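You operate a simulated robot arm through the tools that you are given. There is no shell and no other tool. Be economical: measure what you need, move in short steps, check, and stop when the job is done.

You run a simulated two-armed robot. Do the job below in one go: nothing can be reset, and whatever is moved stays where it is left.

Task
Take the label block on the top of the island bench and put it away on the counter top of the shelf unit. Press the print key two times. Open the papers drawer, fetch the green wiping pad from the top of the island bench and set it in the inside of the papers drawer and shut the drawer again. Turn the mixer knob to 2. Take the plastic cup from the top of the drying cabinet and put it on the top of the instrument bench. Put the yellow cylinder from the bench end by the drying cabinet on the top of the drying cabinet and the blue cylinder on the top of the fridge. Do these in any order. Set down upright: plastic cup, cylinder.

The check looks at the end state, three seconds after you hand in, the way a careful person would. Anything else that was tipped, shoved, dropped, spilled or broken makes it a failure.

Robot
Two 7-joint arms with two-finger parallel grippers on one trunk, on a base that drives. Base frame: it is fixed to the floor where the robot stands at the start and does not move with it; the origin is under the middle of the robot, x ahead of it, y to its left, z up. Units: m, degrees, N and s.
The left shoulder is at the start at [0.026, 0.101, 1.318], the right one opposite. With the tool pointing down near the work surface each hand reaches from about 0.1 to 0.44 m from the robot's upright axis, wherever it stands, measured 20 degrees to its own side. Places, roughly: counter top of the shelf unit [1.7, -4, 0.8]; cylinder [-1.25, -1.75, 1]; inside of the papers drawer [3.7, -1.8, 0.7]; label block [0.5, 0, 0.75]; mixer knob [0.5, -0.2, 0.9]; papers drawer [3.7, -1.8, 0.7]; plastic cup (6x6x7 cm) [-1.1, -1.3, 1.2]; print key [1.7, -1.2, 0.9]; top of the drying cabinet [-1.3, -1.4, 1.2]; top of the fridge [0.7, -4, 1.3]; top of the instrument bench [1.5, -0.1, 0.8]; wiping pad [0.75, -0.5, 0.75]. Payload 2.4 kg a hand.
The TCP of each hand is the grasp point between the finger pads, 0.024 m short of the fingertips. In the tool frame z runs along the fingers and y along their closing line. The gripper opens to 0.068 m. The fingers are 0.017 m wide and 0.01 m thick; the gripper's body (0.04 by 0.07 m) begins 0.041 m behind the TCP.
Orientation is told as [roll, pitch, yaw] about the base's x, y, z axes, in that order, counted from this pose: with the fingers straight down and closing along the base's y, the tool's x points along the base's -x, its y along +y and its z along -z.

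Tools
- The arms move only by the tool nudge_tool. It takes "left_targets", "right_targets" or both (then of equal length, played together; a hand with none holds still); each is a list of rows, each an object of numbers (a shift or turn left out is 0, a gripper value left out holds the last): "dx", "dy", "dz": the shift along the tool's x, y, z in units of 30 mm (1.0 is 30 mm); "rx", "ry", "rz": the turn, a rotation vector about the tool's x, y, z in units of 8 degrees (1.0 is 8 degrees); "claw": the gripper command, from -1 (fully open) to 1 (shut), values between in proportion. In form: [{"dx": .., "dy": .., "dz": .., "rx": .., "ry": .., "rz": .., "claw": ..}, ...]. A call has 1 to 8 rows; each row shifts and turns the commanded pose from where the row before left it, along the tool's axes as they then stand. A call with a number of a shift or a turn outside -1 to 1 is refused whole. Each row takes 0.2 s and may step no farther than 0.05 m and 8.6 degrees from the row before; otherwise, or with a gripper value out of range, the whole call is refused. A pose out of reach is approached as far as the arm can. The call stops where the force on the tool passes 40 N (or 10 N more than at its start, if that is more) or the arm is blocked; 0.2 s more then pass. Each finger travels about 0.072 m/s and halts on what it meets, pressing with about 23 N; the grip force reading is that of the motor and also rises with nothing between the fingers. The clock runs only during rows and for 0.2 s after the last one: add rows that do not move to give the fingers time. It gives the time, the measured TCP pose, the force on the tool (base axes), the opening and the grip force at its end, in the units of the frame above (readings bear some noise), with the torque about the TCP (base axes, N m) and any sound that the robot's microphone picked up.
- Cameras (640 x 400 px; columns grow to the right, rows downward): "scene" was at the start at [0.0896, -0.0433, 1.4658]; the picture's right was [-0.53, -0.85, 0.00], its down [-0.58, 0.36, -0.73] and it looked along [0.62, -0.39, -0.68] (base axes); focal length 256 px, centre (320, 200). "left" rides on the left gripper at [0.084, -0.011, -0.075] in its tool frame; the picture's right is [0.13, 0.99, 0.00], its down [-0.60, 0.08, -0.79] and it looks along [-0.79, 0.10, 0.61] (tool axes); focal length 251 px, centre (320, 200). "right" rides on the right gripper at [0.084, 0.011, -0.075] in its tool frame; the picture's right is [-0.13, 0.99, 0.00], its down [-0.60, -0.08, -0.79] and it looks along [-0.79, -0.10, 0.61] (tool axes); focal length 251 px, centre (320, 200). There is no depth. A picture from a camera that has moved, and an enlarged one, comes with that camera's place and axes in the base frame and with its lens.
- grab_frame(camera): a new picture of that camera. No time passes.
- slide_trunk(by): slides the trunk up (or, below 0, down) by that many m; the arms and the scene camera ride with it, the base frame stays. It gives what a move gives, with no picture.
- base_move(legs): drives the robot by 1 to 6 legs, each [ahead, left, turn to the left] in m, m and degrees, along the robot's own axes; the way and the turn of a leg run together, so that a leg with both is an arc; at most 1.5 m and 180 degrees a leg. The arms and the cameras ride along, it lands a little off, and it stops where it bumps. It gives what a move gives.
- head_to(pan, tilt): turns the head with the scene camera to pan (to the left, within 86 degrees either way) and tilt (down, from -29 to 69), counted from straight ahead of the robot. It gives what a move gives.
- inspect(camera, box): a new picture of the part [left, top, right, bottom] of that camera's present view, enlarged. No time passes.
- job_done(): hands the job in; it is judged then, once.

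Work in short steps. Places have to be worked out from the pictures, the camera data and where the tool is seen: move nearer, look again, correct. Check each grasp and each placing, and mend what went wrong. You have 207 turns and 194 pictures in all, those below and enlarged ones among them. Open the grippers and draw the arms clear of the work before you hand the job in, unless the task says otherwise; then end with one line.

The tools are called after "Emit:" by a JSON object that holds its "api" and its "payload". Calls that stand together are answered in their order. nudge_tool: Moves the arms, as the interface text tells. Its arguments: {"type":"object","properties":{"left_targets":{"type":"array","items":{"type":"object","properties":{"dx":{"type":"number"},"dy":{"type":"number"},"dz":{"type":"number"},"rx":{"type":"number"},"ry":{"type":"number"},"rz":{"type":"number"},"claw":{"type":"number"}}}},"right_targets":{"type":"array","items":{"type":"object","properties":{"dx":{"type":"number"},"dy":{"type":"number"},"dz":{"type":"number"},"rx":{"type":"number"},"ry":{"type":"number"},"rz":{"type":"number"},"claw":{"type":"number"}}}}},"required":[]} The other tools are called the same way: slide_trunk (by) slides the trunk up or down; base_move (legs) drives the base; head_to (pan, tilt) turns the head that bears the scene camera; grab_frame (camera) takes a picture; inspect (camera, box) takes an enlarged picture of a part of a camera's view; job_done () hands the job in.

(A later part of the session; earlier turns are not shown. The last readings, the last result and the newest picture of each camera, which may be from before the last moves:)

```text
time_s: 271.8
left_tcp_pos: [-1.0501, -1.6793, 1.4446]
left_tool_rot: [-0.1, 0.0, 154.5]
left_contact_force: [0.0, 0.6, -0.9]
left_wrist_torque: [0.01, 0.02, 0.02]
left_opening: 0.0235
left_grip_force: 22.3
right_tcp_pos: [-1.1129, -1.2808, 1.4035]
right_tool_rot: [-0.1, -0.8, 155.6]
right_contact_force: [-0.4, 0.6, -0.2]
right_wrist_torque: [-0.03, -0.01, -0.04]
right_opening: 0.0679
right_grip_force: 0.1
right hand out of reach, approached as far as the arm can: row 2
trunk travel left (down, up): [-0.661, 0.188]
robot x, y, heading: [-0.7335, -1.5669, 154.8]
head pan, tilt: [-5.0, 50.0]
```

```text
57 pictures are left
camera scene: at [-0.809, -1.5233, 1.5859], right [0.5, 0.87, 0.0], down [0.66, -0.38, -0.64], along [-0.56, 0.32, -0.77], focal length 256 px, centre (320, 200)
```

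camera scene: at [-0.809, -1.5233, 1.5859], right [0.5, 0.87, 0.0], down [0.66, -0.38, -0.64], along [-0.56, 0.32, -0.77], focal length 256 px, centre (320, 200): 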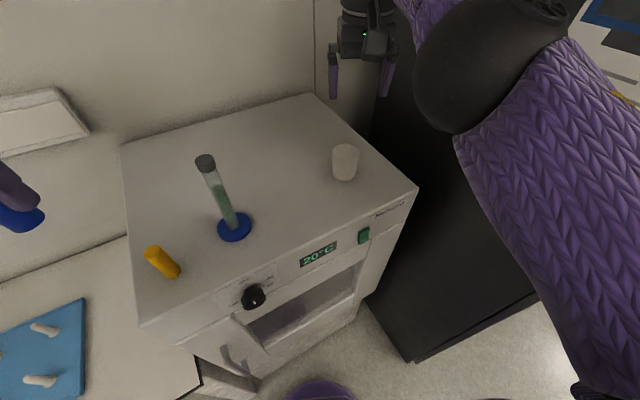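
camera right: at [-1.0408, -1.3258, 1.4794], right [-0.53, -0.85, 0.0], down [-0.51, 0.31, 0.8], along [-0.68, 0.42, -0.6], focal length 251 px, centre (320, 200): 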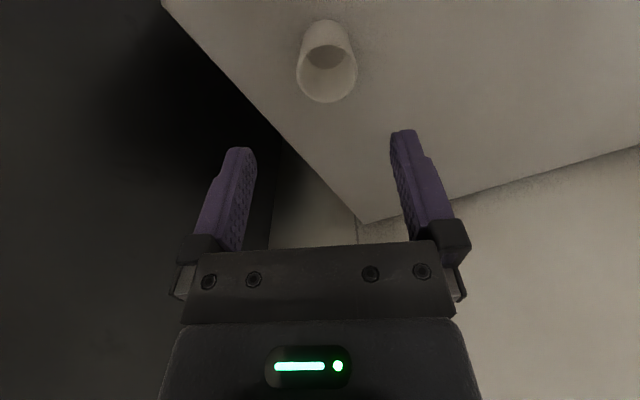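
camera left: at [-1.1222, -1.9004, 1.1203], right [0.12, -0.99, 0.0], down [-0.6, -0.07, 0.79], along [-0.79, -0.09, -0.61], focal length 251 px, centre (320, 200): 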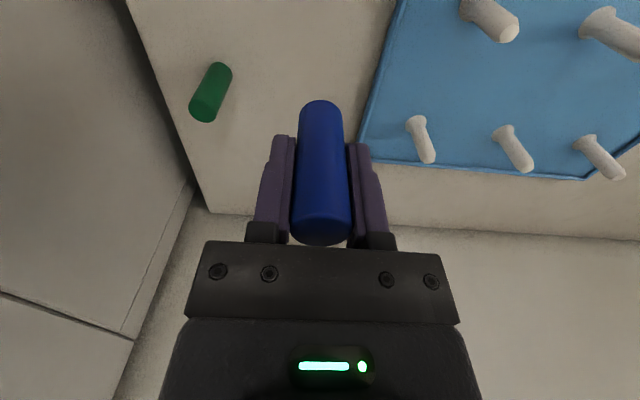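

Slightly out of reach at that height; lower to 1.33 then finish the centring.

Emit:
{"api": "nudge_tool", "payload": {"right_targets": [{"dz": 0.8}, {"dz": 0.8}, {"dz": 0.8}, {"dx": -0.65, "dy": 0.18}]}}

Emit:
{"api": "grab_frame", "payload": {"camera": "right"}}

```text
time_s: 272.8
left_tcp_pos: [-1.0511, -1.6814, 1.4434]
left_tool_rot: [0.0, 0.0, 154.5]
left_contact_force: [0.2, -0.5, -0.8]
left_wrist_torque: [0.0, -0.01, 0.04]
left_opening: 0.0233
left_grip_force: 23.5
right_tcp_pos: [-1.1236, -1.2777, 1.3319]
right_tool_rot: [-0.2, -0.8, 155.6]
right_contact_force: [-0.2, 0.0, -0.2]
right_wrist_torque: [0.01, -0.01, 0.0]
right_opening: 0.068
right_grip_force: 0.0
right hand out of reach, approached as far as the arm can: row 4
trunk travel left (down, up): [-0.661, 0.188]
robot x, y, heading: [-0.7314, -1.5647, 154.9]
head pan, tilt: [-5.0, 50.0]
```

```text
56 pictures are left
camera right: at [-1.0522, -1.3226, 1.4063], right [-0.53, -0.85, 0.0], down [-0.51, 0.32, 0.8], along [-0.68, 0.42, -0.6], focal length 251 px, centre (320, 200)
```

right: 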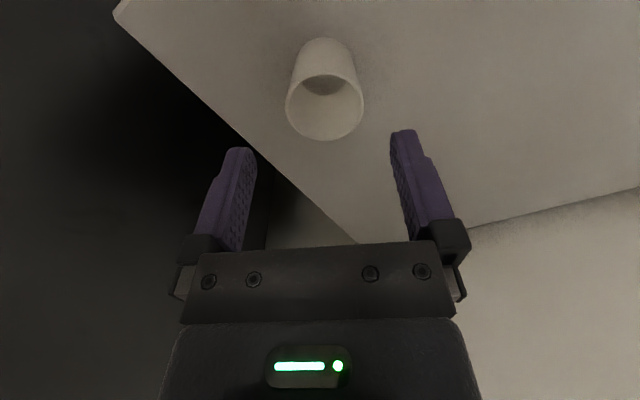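

Need ~10 mm more forward. Lower 3 cm (still above the rim), centre, and check.

Emit:
{"api": "nudge_tool", "payload": {"right_targets": [{"dz": 0.5}, {"dz": 0.45}, {"dx": -0.36, "dy": 0.1}]}}

Emit:
{"api": "grab_frame", "payload": {"camera": "right"}}

```text
time_s: 273.6
left_tcp_pos: [-1.0513, -1.6801, 1.4451]
left_tool_rot: [0.1, 0.0, 154.4]
left_contact_force: [-0.2, 0.0, -0.6]
left_wrist_torque: [0.03, 0.05, 0.0]
left_opening: 0.0234
left_grip_force: 23.3
right_tcp_pos: [-1.1272, -1.2757, 1.3014]
right_tool_rot: [-0.1, -0.6, 155.6]
right_contact_force: [0.4, -1.3, -0.3]
right_wrist_torque: [0.03, 0.0, -0.01]
right_opening: 0.0682
right_grip_force: 0.1
right hand out of reach, approached as far as the arm can: row 3
trunk travel left (down, up): [-0.661, 0.188]
robot x, y, heading: [-0.7323, -1.571, 155.4]
head pan, tilt: [-5.0, 50.0]
```

```text
55 pictures are left
camera right: at [-1.0543, -1.3203, 1.3773], right [-0.53, -0.85, 0.0], down [-0.51, 0.32, 0.8], along [-0.68, 0.42, -0.6], focal length 251 px, centre (320, 200)
```

right: 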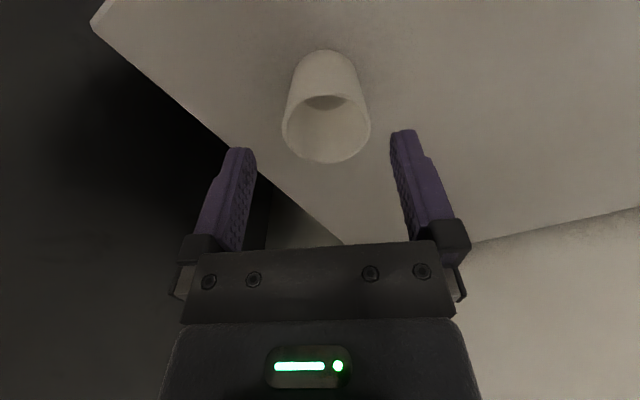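

Cup is centred between the fingers. Descend 6.5 cm with slight forward correction.

Emit:
{"api": "nudge_tool", "payload": {"right_targets": [{"dz": 0.5, "dy": 0.04}, {"dz": 0.5, "dx": -0.1}, {"dz": 0.5, "dx": -0.1}, {"dz": 0.4}, {"dz": 0.2}]}}

Emit:
{"api": "grab_frame", "payload": {"camera": "right"}}

```text
time_s: 274.8
left_tcp_pos: [-1.0509, -1.6791, 1.4448]
left_tool_rot: [-0.1, 0.0, 154.5]
left_contact_force: [0.7, 0.3, -0.7]
left_wrist_torque: [0.0, 0.0, -0.01]
left_opening: 0.0234
left_grip_force: 22.6
right_tcp_pos: [-1.1264, -1.2755, 1.2392]
right_tool_rot: [-0.2, -0.8, 155.6]
right_contact_force: [-0.2, -0.6, -0.5]
right_wrist_torque: [0.0, 0.03, 0.03]
right_opening: 0.0679
right_grip_force: 0.0
right hand out of reach, approached as far as the arm can: row 3
trunk travel left (down, up): [-0.661, 0.188]
robot x, y, heading: [-0.7323, -1.5688, 155.1]
head pan, tilt: [-5.0, 50.0]
```

```text
54 pictures are left
camera right: at [-1.0546, -1.3206, 1.314], right [-0.53, -0.85, 0.0], down [-0.51, 0.32, 0.8], along [-0.68, 0.42, -0.6], focal length 251 px, centre (320, 200)
```

right: 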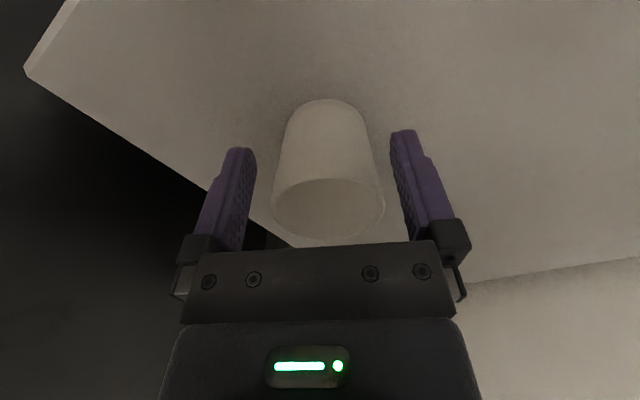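

Fingers straddle the cup. Close and lift slightly.

Emit:
{"api": "nudge_tool", "payload": {"right_targets": [{"claw": 0}, {"claw": 0}, {"claw": 1}, {"claw": 1}]}}

Emit:
{"api": "nudge_tool", "payload": {"right_targets": [{"dz": -0.2}, {"dz": -0.4}, {"dz": -0.6}, {"dz": -0.6}]}}

Emit:
{"api": "grab_frame", "payload": {"camera": "right"}}

```text
time_s: 275.8
left_tcp_pos: [-1.0508, -1.6781, 1.4447]
left_tool_rot: [0.0, -0.1, 154.5]
left_contact_force: [0.2, 0.2, -0.7]
left_wrist_torque: [0.0, -0.01, 0.0]
left_opening: 0.0232
left_grip_force: 22.7
right_tcp_pos: [-1.1273, -1.2745, 1.239]
right_tool_rot: [-0.1, -0.8, 155.5]
right_contact_force: [-0.2, 0.2, 0.2]
right_wrist_torque: [-0.01, 0.03, -0.03]
right_opening: 0.0001
right_grip_force: 22.7
trunk travel left (down, up): [-0.661, 0.188]
robot x, y, heading: [-0.7337, -1.5683, 155.2]
head pan, tilt: [-5.0, 50.0]
```

```text
time_s: 276.8
left_tcp_pos: [-1.0516, -1.6808, 1.445]
left_tool_rot: [0.0, 0.0, 154.6]
left_contact_force: [0.7, -0.8, -1.3]
left_wrist_torque: [-0.02, 0.0, 0.0]
left_opening: 0.0233
left_grip_force: 22.6
right_tcp_pos: [-1.1261, -1.2755, 1.2927]
right_tool_rot: [-0.1, -0.5, 155.5]
right_contact_force: [0.0, 0.9, 0.3]
right_wrist_torque: [-0.03, -0.01, 0.0]
right_opening: 0.0
right_grip_force: 22.7
trunk travel left (down, up): [-0.661, 0.188]
robot x, y, heading: [-0.7334, -1.5661, 154.9]
head pan, tilt: [-5.0, 50.0]
```

```text
53 pictures are left
camera right: at [-1.0542, -1.3213, 1.3684], right [-0.53, -0.85, 0.0], down [-0.51, 0.32, 0.8], along [-0.68, 0.42, -0.6], focal length 251 px, centre (320, 200)
```

right: 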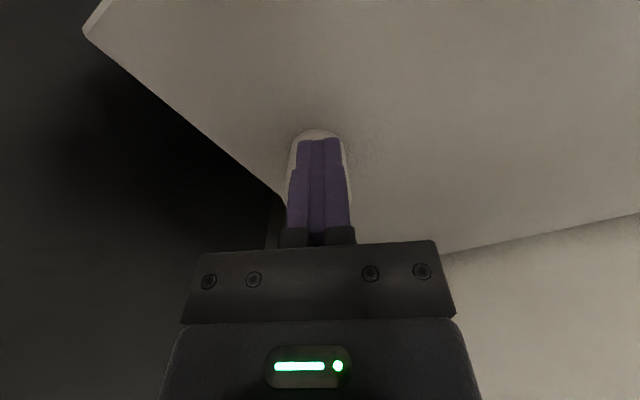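

The cup was squeezed away forward. Check where it is with the scene camera.

Emit:
{"api": "inspect", "payload": {"camera": "scene", "box": [260, 60, 460, 200]}}

```text
2.86 times, centred on (360, 130) of scene
camera zoom: at [-0.8094, -1.5236, 1.5859], right [0.5, 0.87, 0.0], down [0.66, -0.38, -0.64], along [-0.56, 0.32, -0.77], focal length 730 px, centre (206, 400)
```

zoom: 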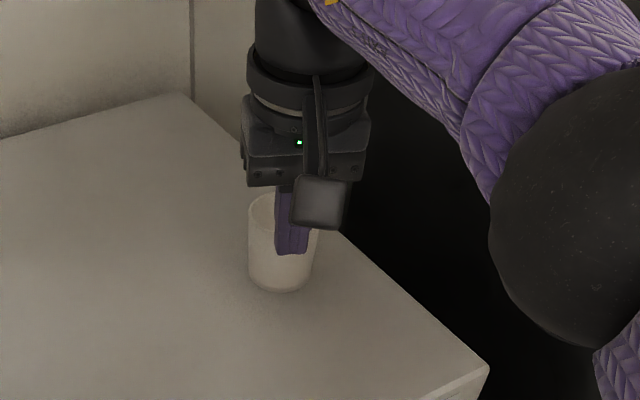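

Still upright, now ≈ (−1.187,−1.236), about 7 cm farther. I raise the hand, open it, and tilt it 30° forward to gain reach.

Emit:
{"api": "nudge_tool", "payload": {"right_targets": [{"dz": -0.9}, {"dz": -0.9}, {"dz": -0.9, "claw": -1}, {"ry": -1, "claw": -1}, {"ry": -1, "claw": -1}, {"ry": -1}, {"ry": -0.75}]}}

Emit:
{"api": "grab_frame", "payload": {"camera": "right"}}

Emit:
{"api": "inspect", "payload": {"camera": "scene", "box": [280, 80, 420, 180]}}

```text
time_s: 278.4
left_tcp_pos: [-1.0508, -1.6801, 1.4448]
left_tool_rot: [0.0, -0.1, 154.5]
left_contact_force: [-0.1, 1.0, -1.1]
left_wrist_torque: [0.0, 0.0, 0.0]
left_opening: 0.0234
left_grip_force: 23.2
right_tcp_pos: [-1.1183, -1.2765, 1.3724]
right_tool_rot: [-0.1, -30.8, 155.6]
right_contact_force: [0.7, 0.4, -1.0]
right_wrist_torque: [0.0, 0.04, -0.01]
right_opening: 0.0678
right_grip_force: 0.1
right hand out of reach, approached as far as the arm can: row 3
trunk travel left (down, up): [-0.661, 0.188]
robot x, y, heading: [-0.738, -1.5665, 155.1]
head pan, tilt: [-5.0, 50.0]
```

```text
51 pictures are left
camera right: at [-1.0228, -1.3319, 1.3952], right [-0.51, -0.86, 0.07], down [-0.07, 0.12, 0.99], along [-0.86, 0.5, -0.12], focal length 251 px, centre (320, 200)
```

right: 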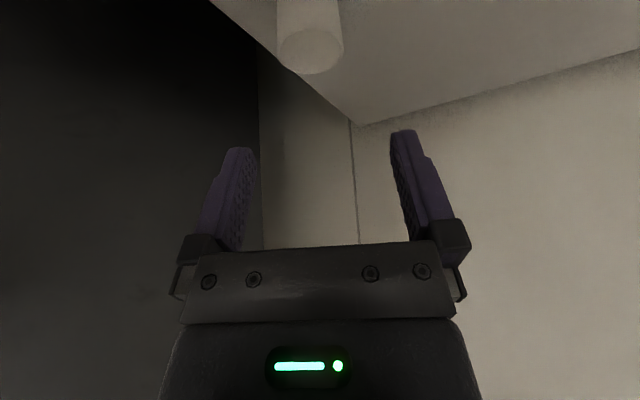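

```text
4.00 times, centred on (350, 130) of scene
camera zoom: at [-0.8094, -1.5237, 1.5859], right [0.5, 0.87, 0.0], down [0.66, -0.38, -0.64], along [-0.56, 0.32, -0.77], focal length 1022 px, centre (200, 480)
```

zoom: 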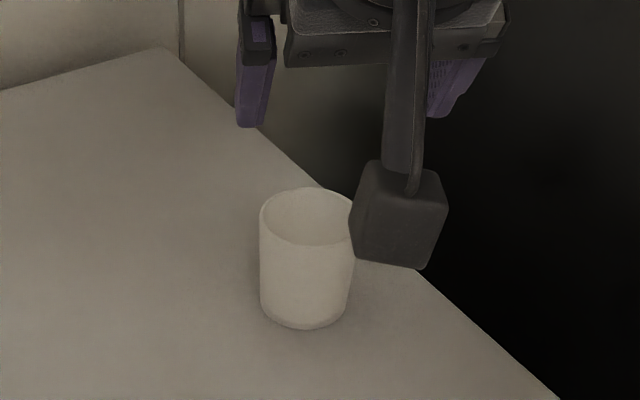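

Cup at ≈ (−1.177,−1.245). Move to a hover just above it with the tilted hand.

Emit:
{"api": "nudge_tool", "payload": {"right_targets": [{"dx": -0.3, "dy": -0.05, "dz": 0.95}, {"dx": -0.3, "dy": -0.05, "dz": 0.95}, {"dx": -0.3, "dy": -0.04, "dz": 0.95}]}}

Emit:
{"api": "grab_frame", "payload": {"camera": "right"}}

Emit:
{"api": "inspect", "payload": {"camera": "scene", "box": [280, 80, 420, 180]}}

```text
time_s: 279.1
left_tcp_pos: [-1.0518, -1.6787, 1.4439]
left_tool_rot: [0.0, 0.0, 154.5]
left_contact_force: [-0.5, 0.3, 0.0]
left_wrist_torque: [0.0, -0.01, 0.02]
left_opening: 0.0235
left_grip_force: 23.1
right_tcp_pos: [-1.1791, -1.2445, 1.3132]
right_tool_rot: [-0.1, -30.8, 155.7]
right_contact_force: [0.7, 0.5, 0.4]
right_wrist_torque: [0.02, -0.01, 0.0]
right_opening: 0.0679
right_grip_force: 0.0
trunk travel left (down, up): [-0.661, 0.188]
robot x, y, heading: [-0.7328, -1.5672, 155.2]
head pan, tilt: [-5.0, 50.0]
```

```text
49 pictures are left
camera right: at [-1.083, -1.3006, 1.3352], right [-0.51, -0.86, 0.06], down [-0.07, 0.12, 0.99], along [-0.86, 0.5, -0.12], focal length 251 px, centre (320, 200)
```

right: 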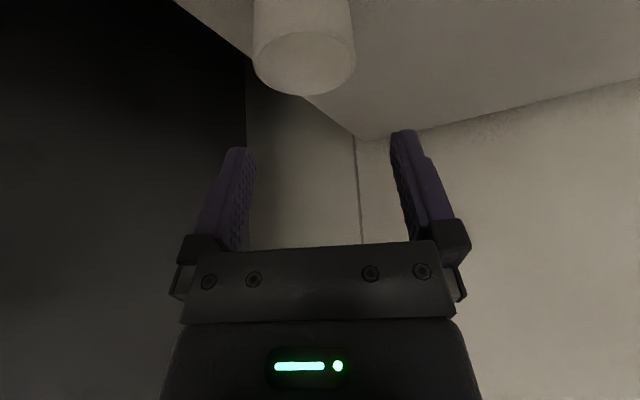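

```text
4.00 times, centred on (350, 130) of scene
camera zoom: at [-0.8104, -1.5237, 1.5858], right [0.5, 0.87, 0.0], down [0.66, -0.38, -0.64], along [-0.56, 0.32, -0.77], focal length 1022 px, centre (200, 480)
```

zoom: 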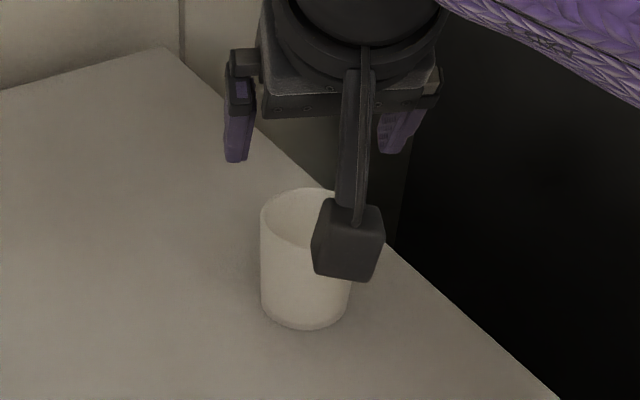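

Laterally 2.5 mm off, 6 mm past centre. Correct and descend vertically to z≈1.248.

Emit:
{"api": "nudge_tool", "payload": {"right_targets": [{"dx": 0.335, "dy": -0.08, "dz": 0.43}, {"dx": 0.335, "dz": 0.43}, {"dx": 0.335, "dz": 0.43}, {"dx": 0.335, "dz": 0.43}]}}

Emit:
{"api": "grab_frame", "payload": {"camera": "right"}}

Emit:
{"api": "inspect", "payload": {"camera": "scene", "box": [280, 80, 420, 180]}}

```text
time_s: 280.1
left_tcp_pos: [-1.0507, -1.6791, 1.4444]
left_tool_rot: [0.0, -0.1, 154.4]
left_contact_force: [1.2, -0.7, -1.0]
left_wrist_torque: [0.03, 0.02, 0.03]
left_opening: 0.0234
left_grip_force: 22.7
right_tcp_pos: [-1.1681, -1.2456, 1.2477]
right_tool_rot: [-0.1, -30.7, 155.6]
right_contact_force: [-0.3, -0.6, -0.4]
right_wrist_torque: [-0.04, 0.01, -0.01]
right_opening: 0.068
right_grip_force: 0.0
trunk travel left (down, up): [-0.661, 0.188]
robot x, y, heading: [-0.7311, -1.5635, 155.1]
head pan, tilt: [-5.0, 50.0]
```

```text
47 pictures are left
camera right: at [-1.0737, -1.3012, 1.27], right [-0.51, -0.86, 0.06], down [-0.07, 0.12, 0.99], along [-0.86, 0.5, -0.12], focal length 251 px, centre (320, 200)
```

right: 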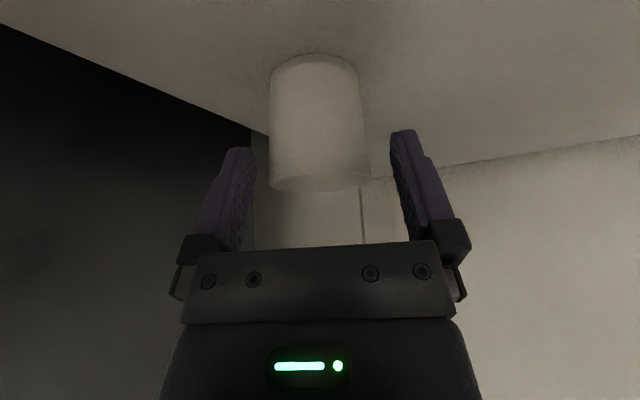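

```text
4.00 times, centred on (350, 130) of scene
camera zoom: at [-0.8095, -1.5235, 1.5859], right [0.5, 0.87, 0.0], down [0.66, -0.38, -0.64], along [-0.56, 0.32, -0.77], focal length 1022 px, centre (200, 480)
```

zoom: 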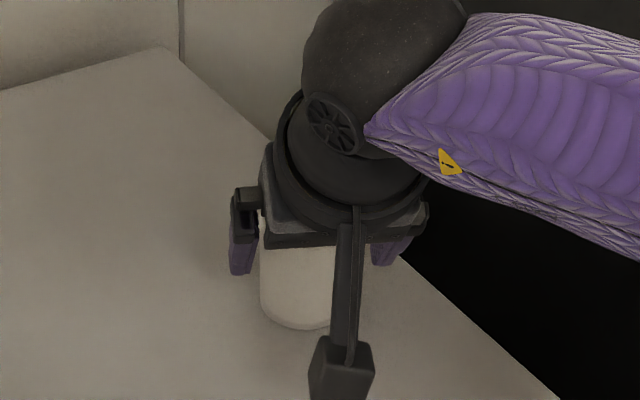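

Using the cup's apparent width I see my rim-height assumption was wrong: rim z≈1.242, cup centre ≈ (−1.198,−1.230), 3.4 cm farther forward. Correct.

Emit:
{"api": "nudge_tool", "payload": {"right_targets": [{"dy": -0.08}, {"dx": -0.25, "dz": 0.33}, {"dx": -0.25, "dz": 0.33}, {"dx": -0.23, "dz": 0.32}]}}

Emit:
{"api": "grab_frame", "payload": {"camera": "right"}}

```text
time_s: 281.1
left_tcp_pos: [-1.0504, -1.68, 1.4446]
left_tool_rot: [0.0, 0.0, 154.5]
left_contact_force: [0.1, 0.1, -0.6]
left_wrist_torque: [-0.03, -0.02, -0.01]
left_opening: 0.0234
left_grip_force: 23.2
right_tcp_pos: [-1.1888, -1.2336, 1.2385]
right_tool_rot: [-0.1, -30.7, 155.6]
right_contact_force: [0.4, -0.7, 0.3]
right_wrist_torque: [0.02, -0.02, 0.02]
right_opening: 0.0681
right_grip_force: 0.0
right hand out of reach, approached as far as the arm can: row 4
trunk travel left (down, up): [-0.661, 0.188]
robot x, y, heading: [-0.7328, -1.5683, 155.1]
head pan, tilt: [-5.0, 50.0]
```

```text
45 pictures are left
camera right: at [-1.0936, -1.2897, 1.2612], right [-0.51, -0.86, 0.07], down [-0.07, 0.12, 0.99], along [-0.86, 0.5, -0.12], focal length 251 px, centre (320, 200)
```

right: 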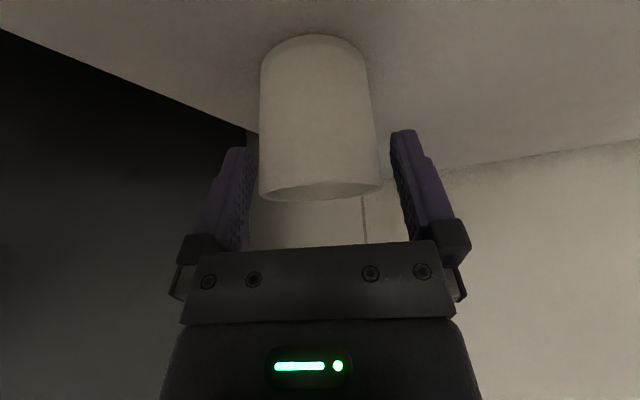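

Now the cup centre lies within the pads' span (≈7 mm ahead of the TCP). Close gradually and check before lifting.

Emit:
{"api": "nudge_tool", "payload": {"right_targets": [{"claw": -0.7}, {"claw": -0.6}, {"claw": 1}, {"claw": 1}]}}

Emit:
{"api": "grab_frame", "payload": {"camera": "right"}}

```text
time_s: 282.1
left_tcp_pos: [-1.0509, -1.6804, 1.4441]
left_tool_rot: [0.0, 0.0, 154.6]
left_contact_force: [-0.5, -0.2, -0.2]
left_wrist_torque: [-0.02, 0.02, 0.02]
left_opening: 0.0234
left_grip_force: 22.7
right_tcp_pos: [-1.188, -1.2328, 1.2384]
right_tool_rot: [-0.2, -30.7, 155.6]
right_contact_force: [0.3, -1.0, 0.1]
right_wrist_torque: [0.01, 0.01, 0.0]
right_opening: 0.0523
right_grip_force: 23.2
trunk travel left (down, up): [-0.661, 0.188]
robot x, y, heading: [-0.7337, -1.5686, 155.4]
head pan, tilt: [-5.0, 50.0]
```

```text
44 pictures are left
camera right: at [-1.0937, -1.2898, 1.2613], right [-0.51, -0.86, 0.06], down [-0.07, 0.12, 0.99], along [-0.86, 0.5, -0.12], focal length 251 px, centre (320, 200)
```

right: 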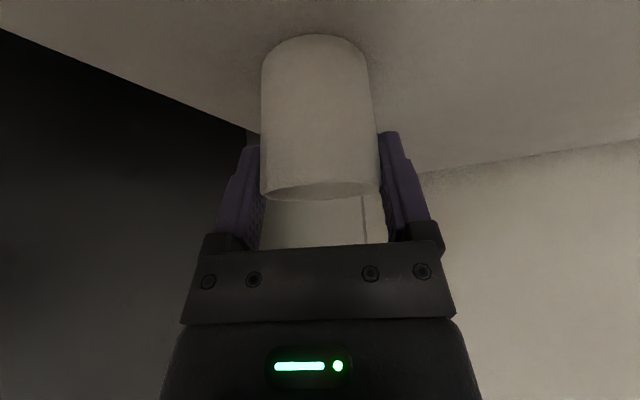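

Gripped at 52 mm. Lift with the trunk (straight up).

Emit:
{"api": "slide_trunk", "payload": {"by": 0.08}}

Emit:
{"api": "grab_frame", "payload": {"camera": "right"}}

Emit:
{"api": "grab_frame", "payload": {"camera": "scene"}}

```text
time_s: 283.3
left_tcp_pos: [-1.0521, -1.6804, 1.5244]
left_tool_rot: [0.0, 0.0, 154.4]
left_contact_force: [0.2, -1.5, -0.8]
left_wrist_torque: [0.05, 0.02, 0.03]
left_opening: 0.0235
left_grip_force: 23.4
right_tcp_pos: [-1.1883, -1.2335, 1.3197]
right_tool_rot: [-0.1, -30.8, 155.6]
right_contact_force: [-0.3, -0.4, -0.7]
right_wrist_torque: [0.02, 0.01, -0.03]
right_opening: 0.0526
right_grip_force: 23.2
trunk travel left (down, up): [-0.741, 0.108]
robot x, y, heading: [-0.7325, -1.5678, 154.8]
head pan, tilt: [-5.0, 50.0]
```

```text
43 pictures are left
camera right: at [-1.0935, -1.2897, 1.3414], right [-0.51, -0.86, 0.06], down [-0.07, 0.12, 0.99], along [-0.86, 0.5, -0.12], focal length 251 px, centre (320, 200)
```

right: 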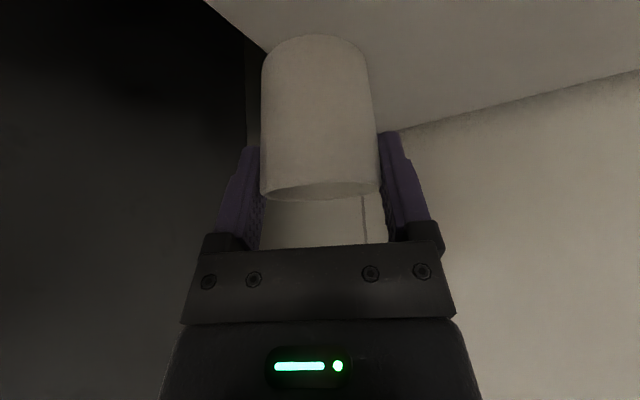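

```text
42 pictures are left
camera scene: at [-0.8086, -1.524, 1.6658], right [0.5, 0.87, 0.0], down [0.66, -0.38, -0.64], along [-0.56, 0.32, -0.77], focal length 256 px, centre (320, 200)
```

scene: 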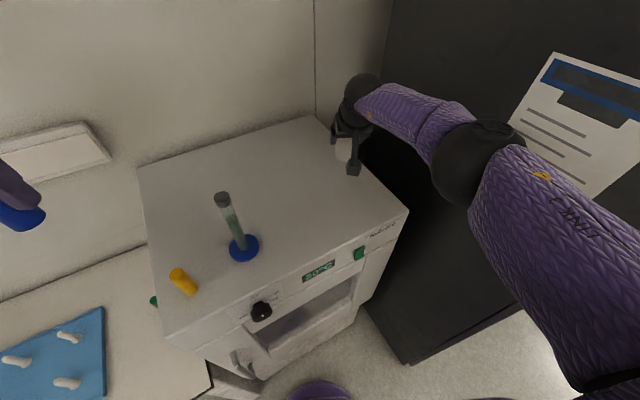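

Cup held upright. Back straight off, then pull the cup hand in.

Emit:
{"api": "base_move", "payload": {"legs": [[-0.3, 0, 0]]}}

Emit:
{"api": "nudge_tool", "payload": {"right_targets": [{"dx": 0.7, "dz": -0.6}, {"dx": 0.7, "dz": -0.6}, {"dx": 0.7, "dz": -0.6}, {"dx": 0.7, "dz": -0.6}, {"dx": 0.7, "dz": -0.6}, {"dx": 0.7, "dz": -0.6}, {"dx": 0.7, "dz": -0.6}]}}

Emit:
{"api": "base_move", "payload": {"legs": [[0, 0, 115], [0.6, 0, 0], [0.6, 0, 0]]}}

Emit:
{"api": "head_to", "payload": {"pan": 20, "tilt": 30}}

Emit:
{"api": "grab_frame", "payload": {"camera": "scene"}}

```text
time_s: 285.4
left_tcp_pos: [-0.7779, -1.807, 1.524]
left_tool_rot: [-0.1, -0.1, 154.5]
left_contact_force: [-0.3, -0.5, -0.7]
left_wrist_torque: [0.01, 0.04, -0.02]
left_opening: 0.0235
left_grip_force: 23.2
right_tcp_pos: [-0.9152, -1.3616, 1.3194]
right_tool_rot: [-0.1, -30.8, 155.6]
right_contact_force: [0.4, -0.1, -0.1]
right_wrist_torque: [0.0, 0.0, 0.0]
right_opening: 0.0526
right_grip_force: 22.9
trunk travel left (down, up): [-0.741, 0.108]
robot x, y, heading: [-0.4563, -1.6958, 155.4]
head pan, tilt: [-5.0, 50.0]
```

```text
time_s: 287.0
left_tcp_pos: [-0.7765, -1.8086, 1.5245]
left_tool_rot: [0.2, -0.1, 154.6]
left_contact_force: [0.4, 0.7, -0.5]
left_wrist_torque: [0.04, 0.01, 0.02]
left_opening: 0.0236
left_grip_force: 23.0
right_tcp_pos: [-0.7422, -1.4398, 1.3531]
right_tool_rot: [-0.1, -30.8, 155.7]
right_contact_force: [0.3, -0.3, -0.6]
right_wrist_torque: [0.0, -0.03, 0.04]
right_opening: 0.0528
right_grip_force: 22.7
trunk travel left (down, up): [-0.741, 0.108]
robot x, y, heading: [-0.4585, -1.695, 155.1]
head pan, tilt: [-5.0, 50.0]
```

```text
time_s: 298.2
left_tcp_pos: [-0.2017, -3.1337, 1.5252]
left_tool_rot: [0.0, 0.0, -89.8]
left_contact_force: [0.2, 0.2, -0.2]
left_wrist_torque: [0.04, 0.05, 0.03]
left_opening: 0.0234
left_grip_force: 23.1
right_tcp_pos: [-0.5474, -3.2609, 1.3521]
right_tool_rot: [-0.1, -30.6, -88.6]
right_contact_force: [-0.2, -0.8, -0.1]
right_wrist_torque: [-0.01, 0.01, 0.0]
right_opening: 0.0527
right_grip_force: 23.3
trunk travel left (down, up): [-0.741, 0.108]
robot x, y, heading: [-0.4435, -2.8944, -89.3]
head pan, tilt: [-5.0, 50.0]
```

```text
time_s: 299.1
left_tcp_pos: [-0.201, -3.1345, 1.523]
left_tool_rot: [0.0, 0.0, -89.8]
left_contact_force: [0.1, 0.1, -0.9]
left_wrist_torque: [-0.02, -0.01, 0.04]
left_opening: 0.0233
left_grip_force: 23.1
right_tcp_pos: [-0.5478, -3.262, 1.3529]
right_tool_rot: [-0.1, -30.7, -88.6]
right_contact_force: [0.1, -0.1, -0.5]
right_wrist_torque: [-0.01, 0.03, 0.05]
right_opening: 0.0523
right_grip_force: 22.9
trunk travel left (down, up): [-0.741, 0.108]
robot x, y, heading: [-0.4434, -2.899, -89.3]
head pan, tilt: [20.0, 30.0]
```

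```text
41 pictures are left
camera scene: at [-0.4076, -2.9908, 1.6953], right [-0.94, -0.35, 0.0], down [-0.18, 0.47, -0.87], along [0.31, -0.81, -0.5], focal length 256 px, centre (320, 200)
```

scene: 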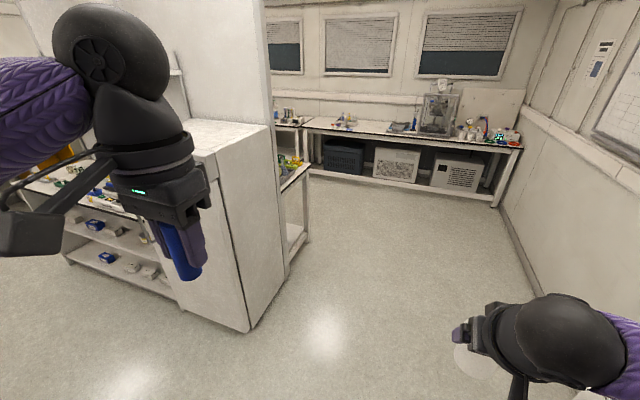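

Both objects still held. Strafe left to in front of the fridge, raise the trunk 9 cm and view the fridge top.

Emit:
{"api": "base_move", "payload": {"legs": [[0, 0.95, -0.7]]}}

Emit:
{"api": "slide_trunk", "payload": {"by": 0.09}}

Emit:
{"api": "nudge_tool", "payload": {"right_targets": [{"dx": 0.8, "dz": -0.5}, {"dx": 0.8, "dz": -0.5}, {"dx": 0.8, "dz": -0.5}]}}

Emit:
{"api": "head_to", "payload": {"pan": 8, "tilt": 30}}

Emit:
{"api": "grab_frame", "payload": {"camera": "scene"}}

```text
time_s: 304.1
left_tcp_pos: [0.7493, -3.1247, 1.5248]
left_tool_rot: [0.0, 0.0, -90.1]
left_contact_force: [0.3, -0.1, -0.8]
left_wrist_torque: [0.0, 0.01, 0.04]
left_opening: 0.0232
left_grip_force: 23.0
right_tcp_pos: [0.403, -3.2498, 1.354]
right_tool_rot: [-0.1, -30.7, -88.9]
right_contact_force: [0.3, -0.6, -1.6]
right_wrist_torque: [-0.01, -0.02, 0.0]
right_opening: 0.0523
right_grip_force: 22.8
trunk travel left (down, up): [-0.741, 0.108]
robot x, y, heading: [0.5096, -2.8879, -89.6]
head pan, tilt: [20.0, 30.0]
```

```text
time_s: 305.3
left_tcp_pos: [0.7496, -3.1245, 1.6146]
left_tool_rot: [0.0, 0.1, -90.2]
left_contact_force: [0.2, -0.4, -1.7]
left_wrist_torque: [-0.01, 0.03, 0.01]
left_opening: 0.0235
left_grip_force: 23.3
right_tcp_pos: [0.4018, -3.2497, 1.4429]
right_tool_rot: [-0.1, -30.7, -89.0]
right_contact_force: [0.6, -0.3, -0.4]
right_wrist_torque: [0.0, -0.02, -0.01]
right_opening: 0.0523
right_grip_force: 23.4
trunk travel left (down, up): [-0.831, 0.018]
robot x, y, heading: [0.5113, -2.8823, -89.7]
head pan, tilt: [20.0, 30.0]
```

```text
time_s: 306.1
left_tcp_pos: [0.7484, -3.125, 1.6139]
left_tool_rot: [0.0, 0.0, -90.1]
left_contact_force: [0.2, -0.6, 0.2]
left_wrist_torque: [0.02, 0.0, -0.01]
left_opening: 0.0235
left_grip_force: 23.1
right_tcp_pos: [0.4026, -3.1739, 1.4427]
right_tool_rot: [-0.1, -30.7, -89.0]
right_contact_force: [0.0, -0.4, -0.2]
right_wrist_torque: [-0.01, -0.02, 0.0]
right_opening: 0.0525
right_grip_force: 23.3
right hand out of reach, approached as far as the arm can: row 3
trunk travel left (down, up): [-0.831, 0.018]
robot x, y, heading: [0.5088, -2.886, -89.7]
head pan, tilt: [20.0, 30.0]
```

```text
time_s: 306.9
left_tcp_pos: [0.7502, -3.1251, 1.6151]
left_tool_rot: [0.0, 0.0, -90.2]
left_contact_force: [-0.1, 0.3, -0.3]
left_wrist_torque: [0.01, -0.01, -0.04]
left_opening: 0.0235
left_grip_force: 23.1
right_tcp_pos: [0.4025, -3.1769, 1.4418]
right_tool_rot: [-0.1, -30.5, -89.1]
right_contact_force: [-0.1, 0.8, -0.3]
right_wrist_torque: [-0.03, -0.01, 0.0]
right_opening: 0.0527
right_grip_force: 23.5
trunk travel left (down, up): [-0.831, 0.018]
robot x, y, heading: [0.5114, -2.8872, -89.7]
head pan, tilt: [8.0, 30.0]
```

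```text
40 pictures are left
camera scene: at [0.5254, -2.9849, 1.7855], right [-0.99, -0.15, 0.0], down [-0.07, 0.49, -0.87], along [0.13, -0.86, -0.5], focal length 256 px, centre (320, 200)
```

scene: 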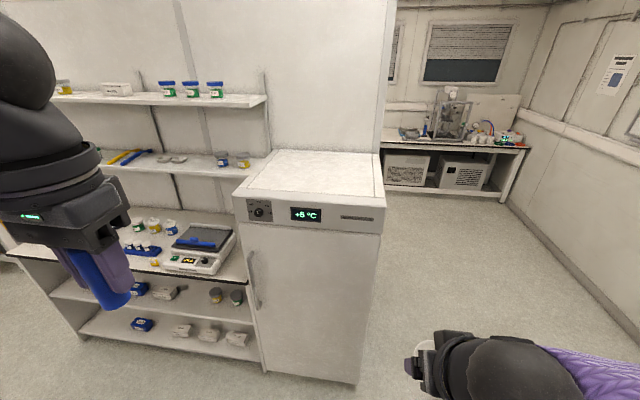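

Fridge top: front edge y≈−3.80, x 0.41–0.98. Drive ahead 0.6 m; the right hand (cup bottom ≈1.39) stays above.

Emit:
{"api": "base_move", "payload": {"legs": [[0.6, 0.05, 0]]}}

Emit:
{"api": "head_to", "payload": {"pan": 10, "tilt": 50}}

Emit:
{"api": "grab_frame", "payload": {"camera": "scene"}}

Emit:
{"api": "grab_frame", "payload": {"camera": "left"}}

```text
time_s: 310.2
left_tcp_pos: [0.8055, -3.7232, 1.6145]
left_tool_rot: [0.0, 0.0, -89.9]
left_contact_force: [0.4, -0.6, -0.1]
left_wrist_torque: [0.01, 0.01, 0.04]
left_opening: 0.0233
left_grip_force: 23.1
right_tcp_pos: [0.4606, -3.7745, 1.4432]
right_tool_rot: [0.0, -30.6, -88.7]
right_contact_force: [0.4, -0.8, -0.5]
right_wrist_torque: [-0.05, -0.01, 0.01]
right_opening: 0.0524
right_grip_force: 23.2
trunk travel left (down, up): [-0.831, 0.018]
robot x, y, heading: [0.5644, -3.4891, -89.3]
head pan, tilt: [8.0, 30.0]
```

```text
time_s: 311.1
left_tcp_pos: [0.8066, -3.7228, 1.6142]
left_tool_rot: [0.1, 0.0, -89.9]
left_contact_force: [0.9, -0.7, -0.3]
left_wrist_torque: [0.01, -0.01, 0.02]
left_opening: 0.0237
left_grip_force: 22.6
right_tcp_pos: [0.4617, -3.7753, 1.4423]
right_tool_rot: [-0.1, -30.5, -88.7]
right_contact_force: [0.6, 0.3, 0.7]
right_wrist_torque: [0.01, 0.01, 0.01]
right_opening: 0.0524
right_grip_force: 23.1
trunk travel left (down, up): [-0.831, 0.018]
robot x, y, heading: [0.5665, -3.4844, -89.1]
head pan, tilt: [10.0, 50.0]
```

```text
39 pictures are left
camera scene: at [0.5826, -3.5706, 1.756], right [-0.98, -0.19, 0.0], down [-0.14, 0.75, -0.64], along [0.12, -0.63, -0.77], focal length 256 px, centre (320, 200)
```

scene: 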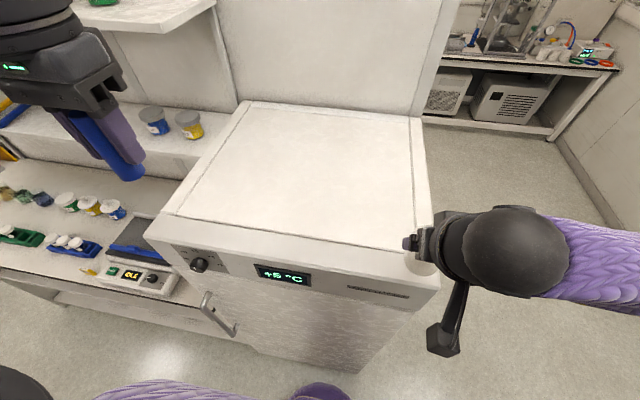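

```text
38 pictures are left
camera left: at [0.7963, -3.6393, 1.6895], right [0.99, 0.13, 0.0], down [0.08, -0.6, 0.79], along [0.11, -0.79, -0.61], focal length 251 px, centre (320, 200)
```

left: 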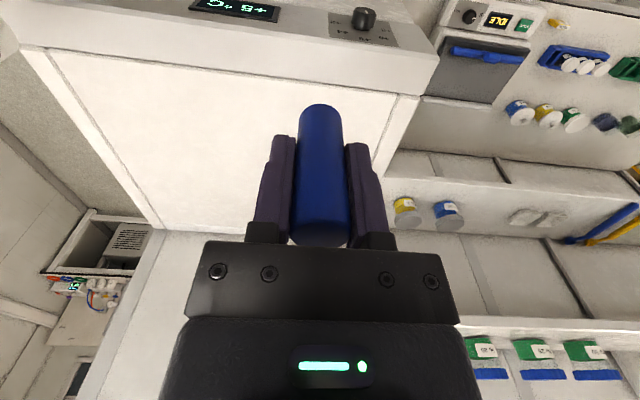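

Fridge top ≈ 1.30, front edge ≈ −3.84. Bring blue over (0.72,−3.95) at 1.42.

Emit:
{"api": "nudge_tool", "payload": {"left_targets": [{"dx": -0.95, "dy": -0.36, "dz": 0.8}, {"dx": -0.95, "dy": -0.36, "dz": 0.8}, {"dx": -0.95, "dy": -0.36, "dz": 0.8}, {"dx": -0.95, "dy": -0.36, "dz": 0.8}, {"dx": -0.95, "dy": -0.36, "dz": 0.8}, {"dx": -0.95, "dy": -0.36, "dz": 0.8}, {"dx": -0.95, "dy": -0.36, "dz": 0.8}, {"dx": -0.95, "dy": -0.36, "dz": 0.8}]}}

Emit:
{"api": "grab_frame", "payload": {"camera": "scene"}}

```text
time_s: 312.9
left_tcp_pos: [0.7192, -3.9535, 1.4218]
left_tool_rot: [0.1, 0.0, -90.0]
left_contact_force: [-1.2, -0.1, -0.4]
left_wrist_torque: [0.0, 0.02, 0.0]
left_opening: 0.0232
left_grip_force: 22.7
right_tcp_pos: [0.4591, -3.7767, 1.4425]
right_tool_rot: [0.0, -30.6, -88.6]
right_contact_force: [0.3, 0.3, -0.8]
right_wrist_torque: [0.03, -0.03, 0.01]
right_opening: 0.0522
right_grip_force: 23.2
trunk travel left (down, up): [-0.831, 0.018]
robot x, y, heading: [0.5664, -3.4835, -89.2]
head pan, tilt: [10.0, 50.0]
```

```text
37 pictures are left
camera scene: at [0.581, -3.5721, 1.7559], right [-0.98, -0.19, 0.0], down [-0.14, 0.75, -0.64], along [0.12, -0.63, -0.77], focal length 256 px, centre (320, 200)
```

scene: 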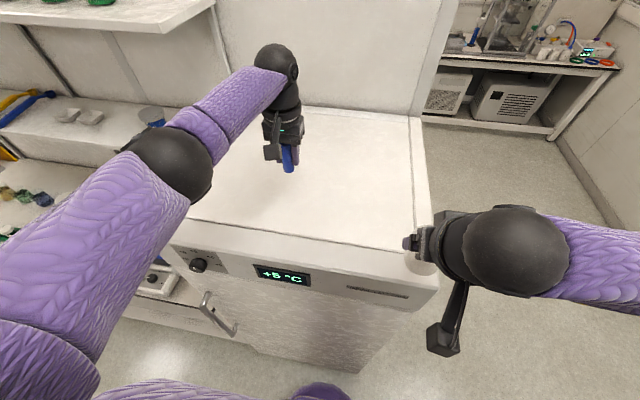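

Clear. Lower to contact.

Emit:
{"api": "nudge_tool", "payload": {"left_targets": [{"dz": 0.8}, {"dz": 0.8}, {"dz": 0.5}, {"dz": 0.15}, {"dz": 0.1}, {"dz": 0.1}, {"dz": 0.1}]}}

```text
time_s: 314.5
left_tcp_pos: [0.7206, -3.9519, 1.3508]
left_tool_rot: [0.0, -0.5, -89.9]
left_contact_force: [1.6, 6.1, 17.5]
left_wrist_torque: [0.22, -0.01, 0.01]
left_opening: 0.0236
left_grip_force: 22.7
right_tcp_pos: [0.4599, -3.7731, 1.4424]
right_tool_rot: [-0.1, -30.7, -88.5]
right_contact_force: [-0.3, 0.0, -0.5]
right_wrist_torque: [0.02, -0.01, -0.01]
right_opening: 0.0523
right_grip_force: 23.5
trunk travel left (down, up): [-0.831, 0.018]
robot x, y, heading: [0.5668, -3.4854, -89.2]
head pan, tilt: [10.0, 50.0]
stopped in row 7 (left hand): the force on the tool passed its limit at 44 N (the readings are from after the stop); the commanded pose is now the measured one
```

On the fridge top (z≈1.317). Relax, open, rise.

Emit:
{"api": "nudge_tool", "payload": {"left_targets": [{"dz": -0.04}, {"claw": 0.1}, {"claw": -0.2}, {}, {"dz": -0.5}, {"dz": -0.9}, {"dz": -0.9}, {"dz": -0.9}]}}

Emit:
{"api": "grab_frame", "payload": {"camera": "left"}}

```text
time_s: 316.3
left_tcp_pos: [0.72, -3.9516, 1.4473]
left_tool_rot: [0.0, -0.3, -89.9]
left_contact_force: [0.3, 0.3, -0.7]
left_wrist_torque: [-0.01, -0.04, -0.05]
left_opening: 0.0406
left_grip_force: 0.0
right_tcp_pos: [0.4603, -3.7749, 1.4426]
right_tool_rot: [-0.1, -30.5, -88.7]
right_contact_force: [0.4, -0.1, -1.0]
right_wrist_torque: [0.0, 0.01, 0.01]
right_opening: 0.0521
right_grip_force: 23.1
trunk travel left (down, up): [-0.831, 0.018]
robot x, y, heading: [0.5662, -3.482, -89.3]
head pan, tilt: [10.0, 50.0]
```

```text
36 pictures are left
camera left: at [0.7101, -3.8682, 1.5209], right [0.99, 0.13, 0.0], down [0.08, -0.6, 0.8], along [0.1, -0.79, -0.6], focal length 251 px, centre (320, 200)
```

left: 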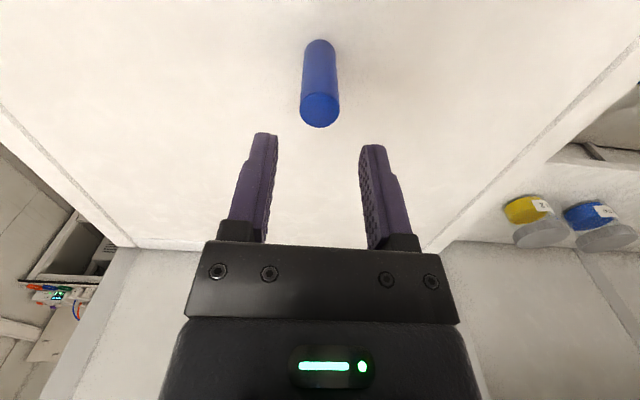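

Blue stands on the fridge. Draw the left hand in, back away, and drive round to the instrument bench.

Emit:
{"api": "nudge_tool", "payload": {"left_targets": [{"dz": -0.8, "claw": -1}, {"dx": 0.9, "dz": -0.5}, {"dx": 0.9, "dz": -0.5}, {"dx": 0.9, "dy": 0.4}, {"dx": 0.9, "dy": 0.4}, {"dx": 0.9, "dy": 0.4}, {"dx": 0.9, "dy": 0.4}, {"dx": 0.9, "dy": 0.4}]}}

Emit:
{"api": "base_move", "payload": {"legs": [[-0.62, 0, -0.7], [0, 1.0, 0], [0, 0.95, 0], [-0.65, 0, 0], [-0.65, 0, 0]]}}

Emit:
{"api": "grab_frame", "payload": {"camera": "right"}}

```text
time_s: 318.1
left_tcp_pos: [0.7816, -3.762, 1.4987]
left_tool_rot: [-0.1, -0.4, -89.9]
left_contact_force: [0.5, 0.3, 0.1]
left_wrist_torque: [-0.03, -0.03, 0.02]
left_opening: 0.0682
left_grip_force: 0.1
right_tcp_pos: [0.462, -3.7736, 1.4414]
right_tool_rot: [-0.2, -30.7, -88.6]
right_contact_force: [-0.3, -0.2, 0.0]
right_wrist_torque: [0.03, -0.03, -0.01]
right_opening: 0.0524
right_grip_force: 22.4
trunk travel left (down, up): [-0.831, 0.018]
robot x, y, heading: [0.5695, -3.4815, -89.3]
head pan, tilt: [10.0, 50.0]
```

```text
time_s: 333.2
left_tcp_pos: [2.7982, -2.7005, 1.4988]
left_tool_rot: [-0.1, -0.4, -79.5]
left_contact_force: [-0.7, 0.7, -0.5]
left_wrist_torque: [0.0, 0.02, -0.01]
left_opening: 0.068
left_grip_force: 0.1
right_tcp_pos: [2.4876, -2.7692, 1.4433]
right_tool_rot: [-0.3, -30.8, -78.3]
right_contact_force: [-0.7, 1.4, 0.5]
right_wrist_torque: [0.0, 0.02, -0.04]
right_opening: 0.0524
right_grip_force: 23.0
trunk travel left (down, up): [-0.831, 0.018]
robot x, y, heading: [2.5384, -2.468, -78.9]
head pan, tilt: [10.0, 50.0]
stopped in leg 4: the robot was blocked; the commanded pose is now the measured one
```

```text
35 pictures are left
camera right: at [2.4748, -2.6589, 1.4659], right [0.99, 0.09, 0.06], down [-0.05, -0.12, 0.99], along [0.1, -0.99, -0.12], focal length 251 px, centre (320, 200)
```

right: 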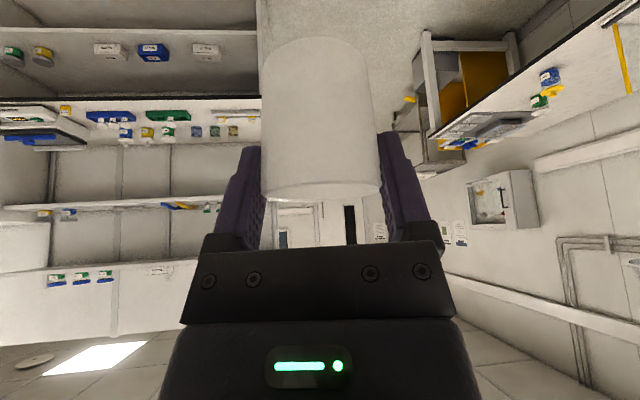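

Blocked: probably the base touched the DRY WASTE bin (it reaches to about x 2.33). Look at it before moving.

Emit:
{"api": "head_to", "payload": {"pan": -86, "tilt": 60}}

Emit:
{"api": "grab_frame", "payload": {"camera": "scene"}}

```text
time_s: 334.9
left_tcp_pos: [2.7975, -2.7034, 1.4973]
left_tool_rot: [-0.1, -0.4, -79.5]
left_contact_force: [-0.4, -0.5, -0.3]
left_wrist_torque: [-0.03, 0.0, 0.01]
left_opening: 0.068
left_grip_force: 0.1
right_tcp_pos: [2.4858, -2.7745, 1.4429]
right_tool_rot: [-0.2, -30.7, -78.6]
right_contact_force: [-0.1, 0.7, -1.1]
right_wrist_torque: [-0.02, 0.0, 0.01]
right_opening: 0.0525
right_grip_force: 22.4
trunk travel left (down, up): [-0.831, 0.018]
robot x, y, heading: [2.5407, -2.4683, -78.6]
head pan, tilt: [-85.9, 60.0]
```

```text
34 pictures are left
camera scene: at [2.4774, -2.4964, 1.7434], right [-0.26, 0.97, 0.0], down [0.84, 0.23, -0.5], along [-0.48, -0.13, -0.87], focal length 256 px, centre (320, 200)
```

scene: 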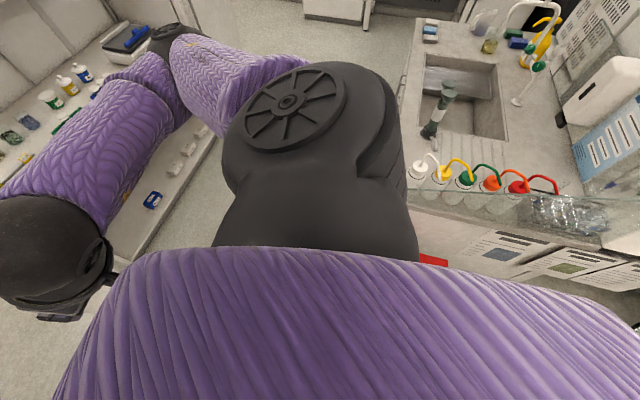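

Move off to the left/ahead and look back at the bin.

Emit:
{"api": "base_move", "payload": {"legs": [[0.1, 0.2, 0], [0, 0, -11]]}}

Emit:
{"api": "base_move", "payload": {"legs": [[-0.4, 0.05, 0], [-0.5, 0, 0]]}}

Emit:
{"api": "head_to", "payload": {"pan": -80, "tilt": 45}}

Emit:
{"api": "grab_frame", "payload": {"camera": "scene"}}

```text
time_s: 337.3
left_tcp_pos: [2.9654, -2.8071, 1.4982]
left_tool_rot: [-0.1, -0.4, -90.4]
left_contact_force: [0.2, 0.3, 1.5]
left_wrist_torque: [0.0, 0.02, 0.02]
left_opening: 0.0678
left_grip_force: 0.1
right_tcp_pos: [2.6456, -2.8166, 1.4423]
right_tool_rot: [-0.1, -30.7, -89.3]
right_contact_force: [0.2, 0.5, -1.2]
right_wrist_torque: [-0.01, 0.03, -0.01]
right_opening: 0.0522
right_grip_force: 22.7
trunk travel left (down, up): [-0.831, 0.018]
robot x, y, heading: [2.7533, -2.5315, -89.7]
head pan, tilt: [-85.9, 60.0]
```

```text
time_s: 342.4
left_tcp_pos: [3.0127, -1.9095, 1.4974]
left_tool_rot: [-0.1, -0.4, -90.5]
left_contact_force: [-0.8, -0.2, -0.6]
left_wrist_torque: [-0.02, -0.02, 0.02]
left_opening: 0.0681
left_grip_force: 0.2
right_tcp_pos: [2.6935, -1.9178, 1.444]
right_tool_rot: [-0.1, -30.7, -89.4]
right_contact_force: [0.7, 0.6, -1.1]
right_wrist_torque: [0.04, -0.02, -0.01]
right_opening: 0.0525
right_grip_force: 23.1
trunk travel left (down, up): [-0.831, 0.018]
robot x, y, heading: [2.8045, -1.6308, -90.3]
head pan, tilt: [-85.9, 60.0]
```

```text
time_s: 343.1
left_tcp_pos: [3.0126, -1.9104, 1.4986]
left_tool_rot: [-0.1, -0.4, -90.5]
left_contact_force: [-0.2, -0.4, -0.4]
left_wrist_torque: [0.0, -0.03, -0.01]
left_opening: 0.0679
left_grip_force: 0.0
right_tcp_pos: [2.6933, -1.919, 1.4423]
right_tool_rot: [-0.1, -30.6, -89.3]
right_contact_force: [-0.2, -0.4, 0.5]
right_wrist_torque: [0.0, -0.02, -0.02]
right_opening: 0.0523
right_grip_force: 22.7
trunk travel left (down, up): [-0.831, 0.018]
robot x, y, heading: [2.8042, -1.6339, -90.0]
head pan, tilt: [-80.0, 45.0]
```

```text
33 pictures are left
camera scene: at [2.7241, -1.6548, 1.7628], right [-0.18, 0.98, 0.0], down [0.7, 0.12, -0.71], along [-0.7, -0.12, -0.71], focal length 256 px, centre (320, 200)
```

scene: 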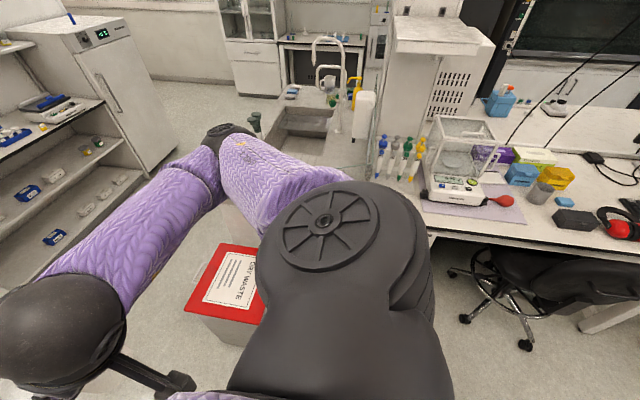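

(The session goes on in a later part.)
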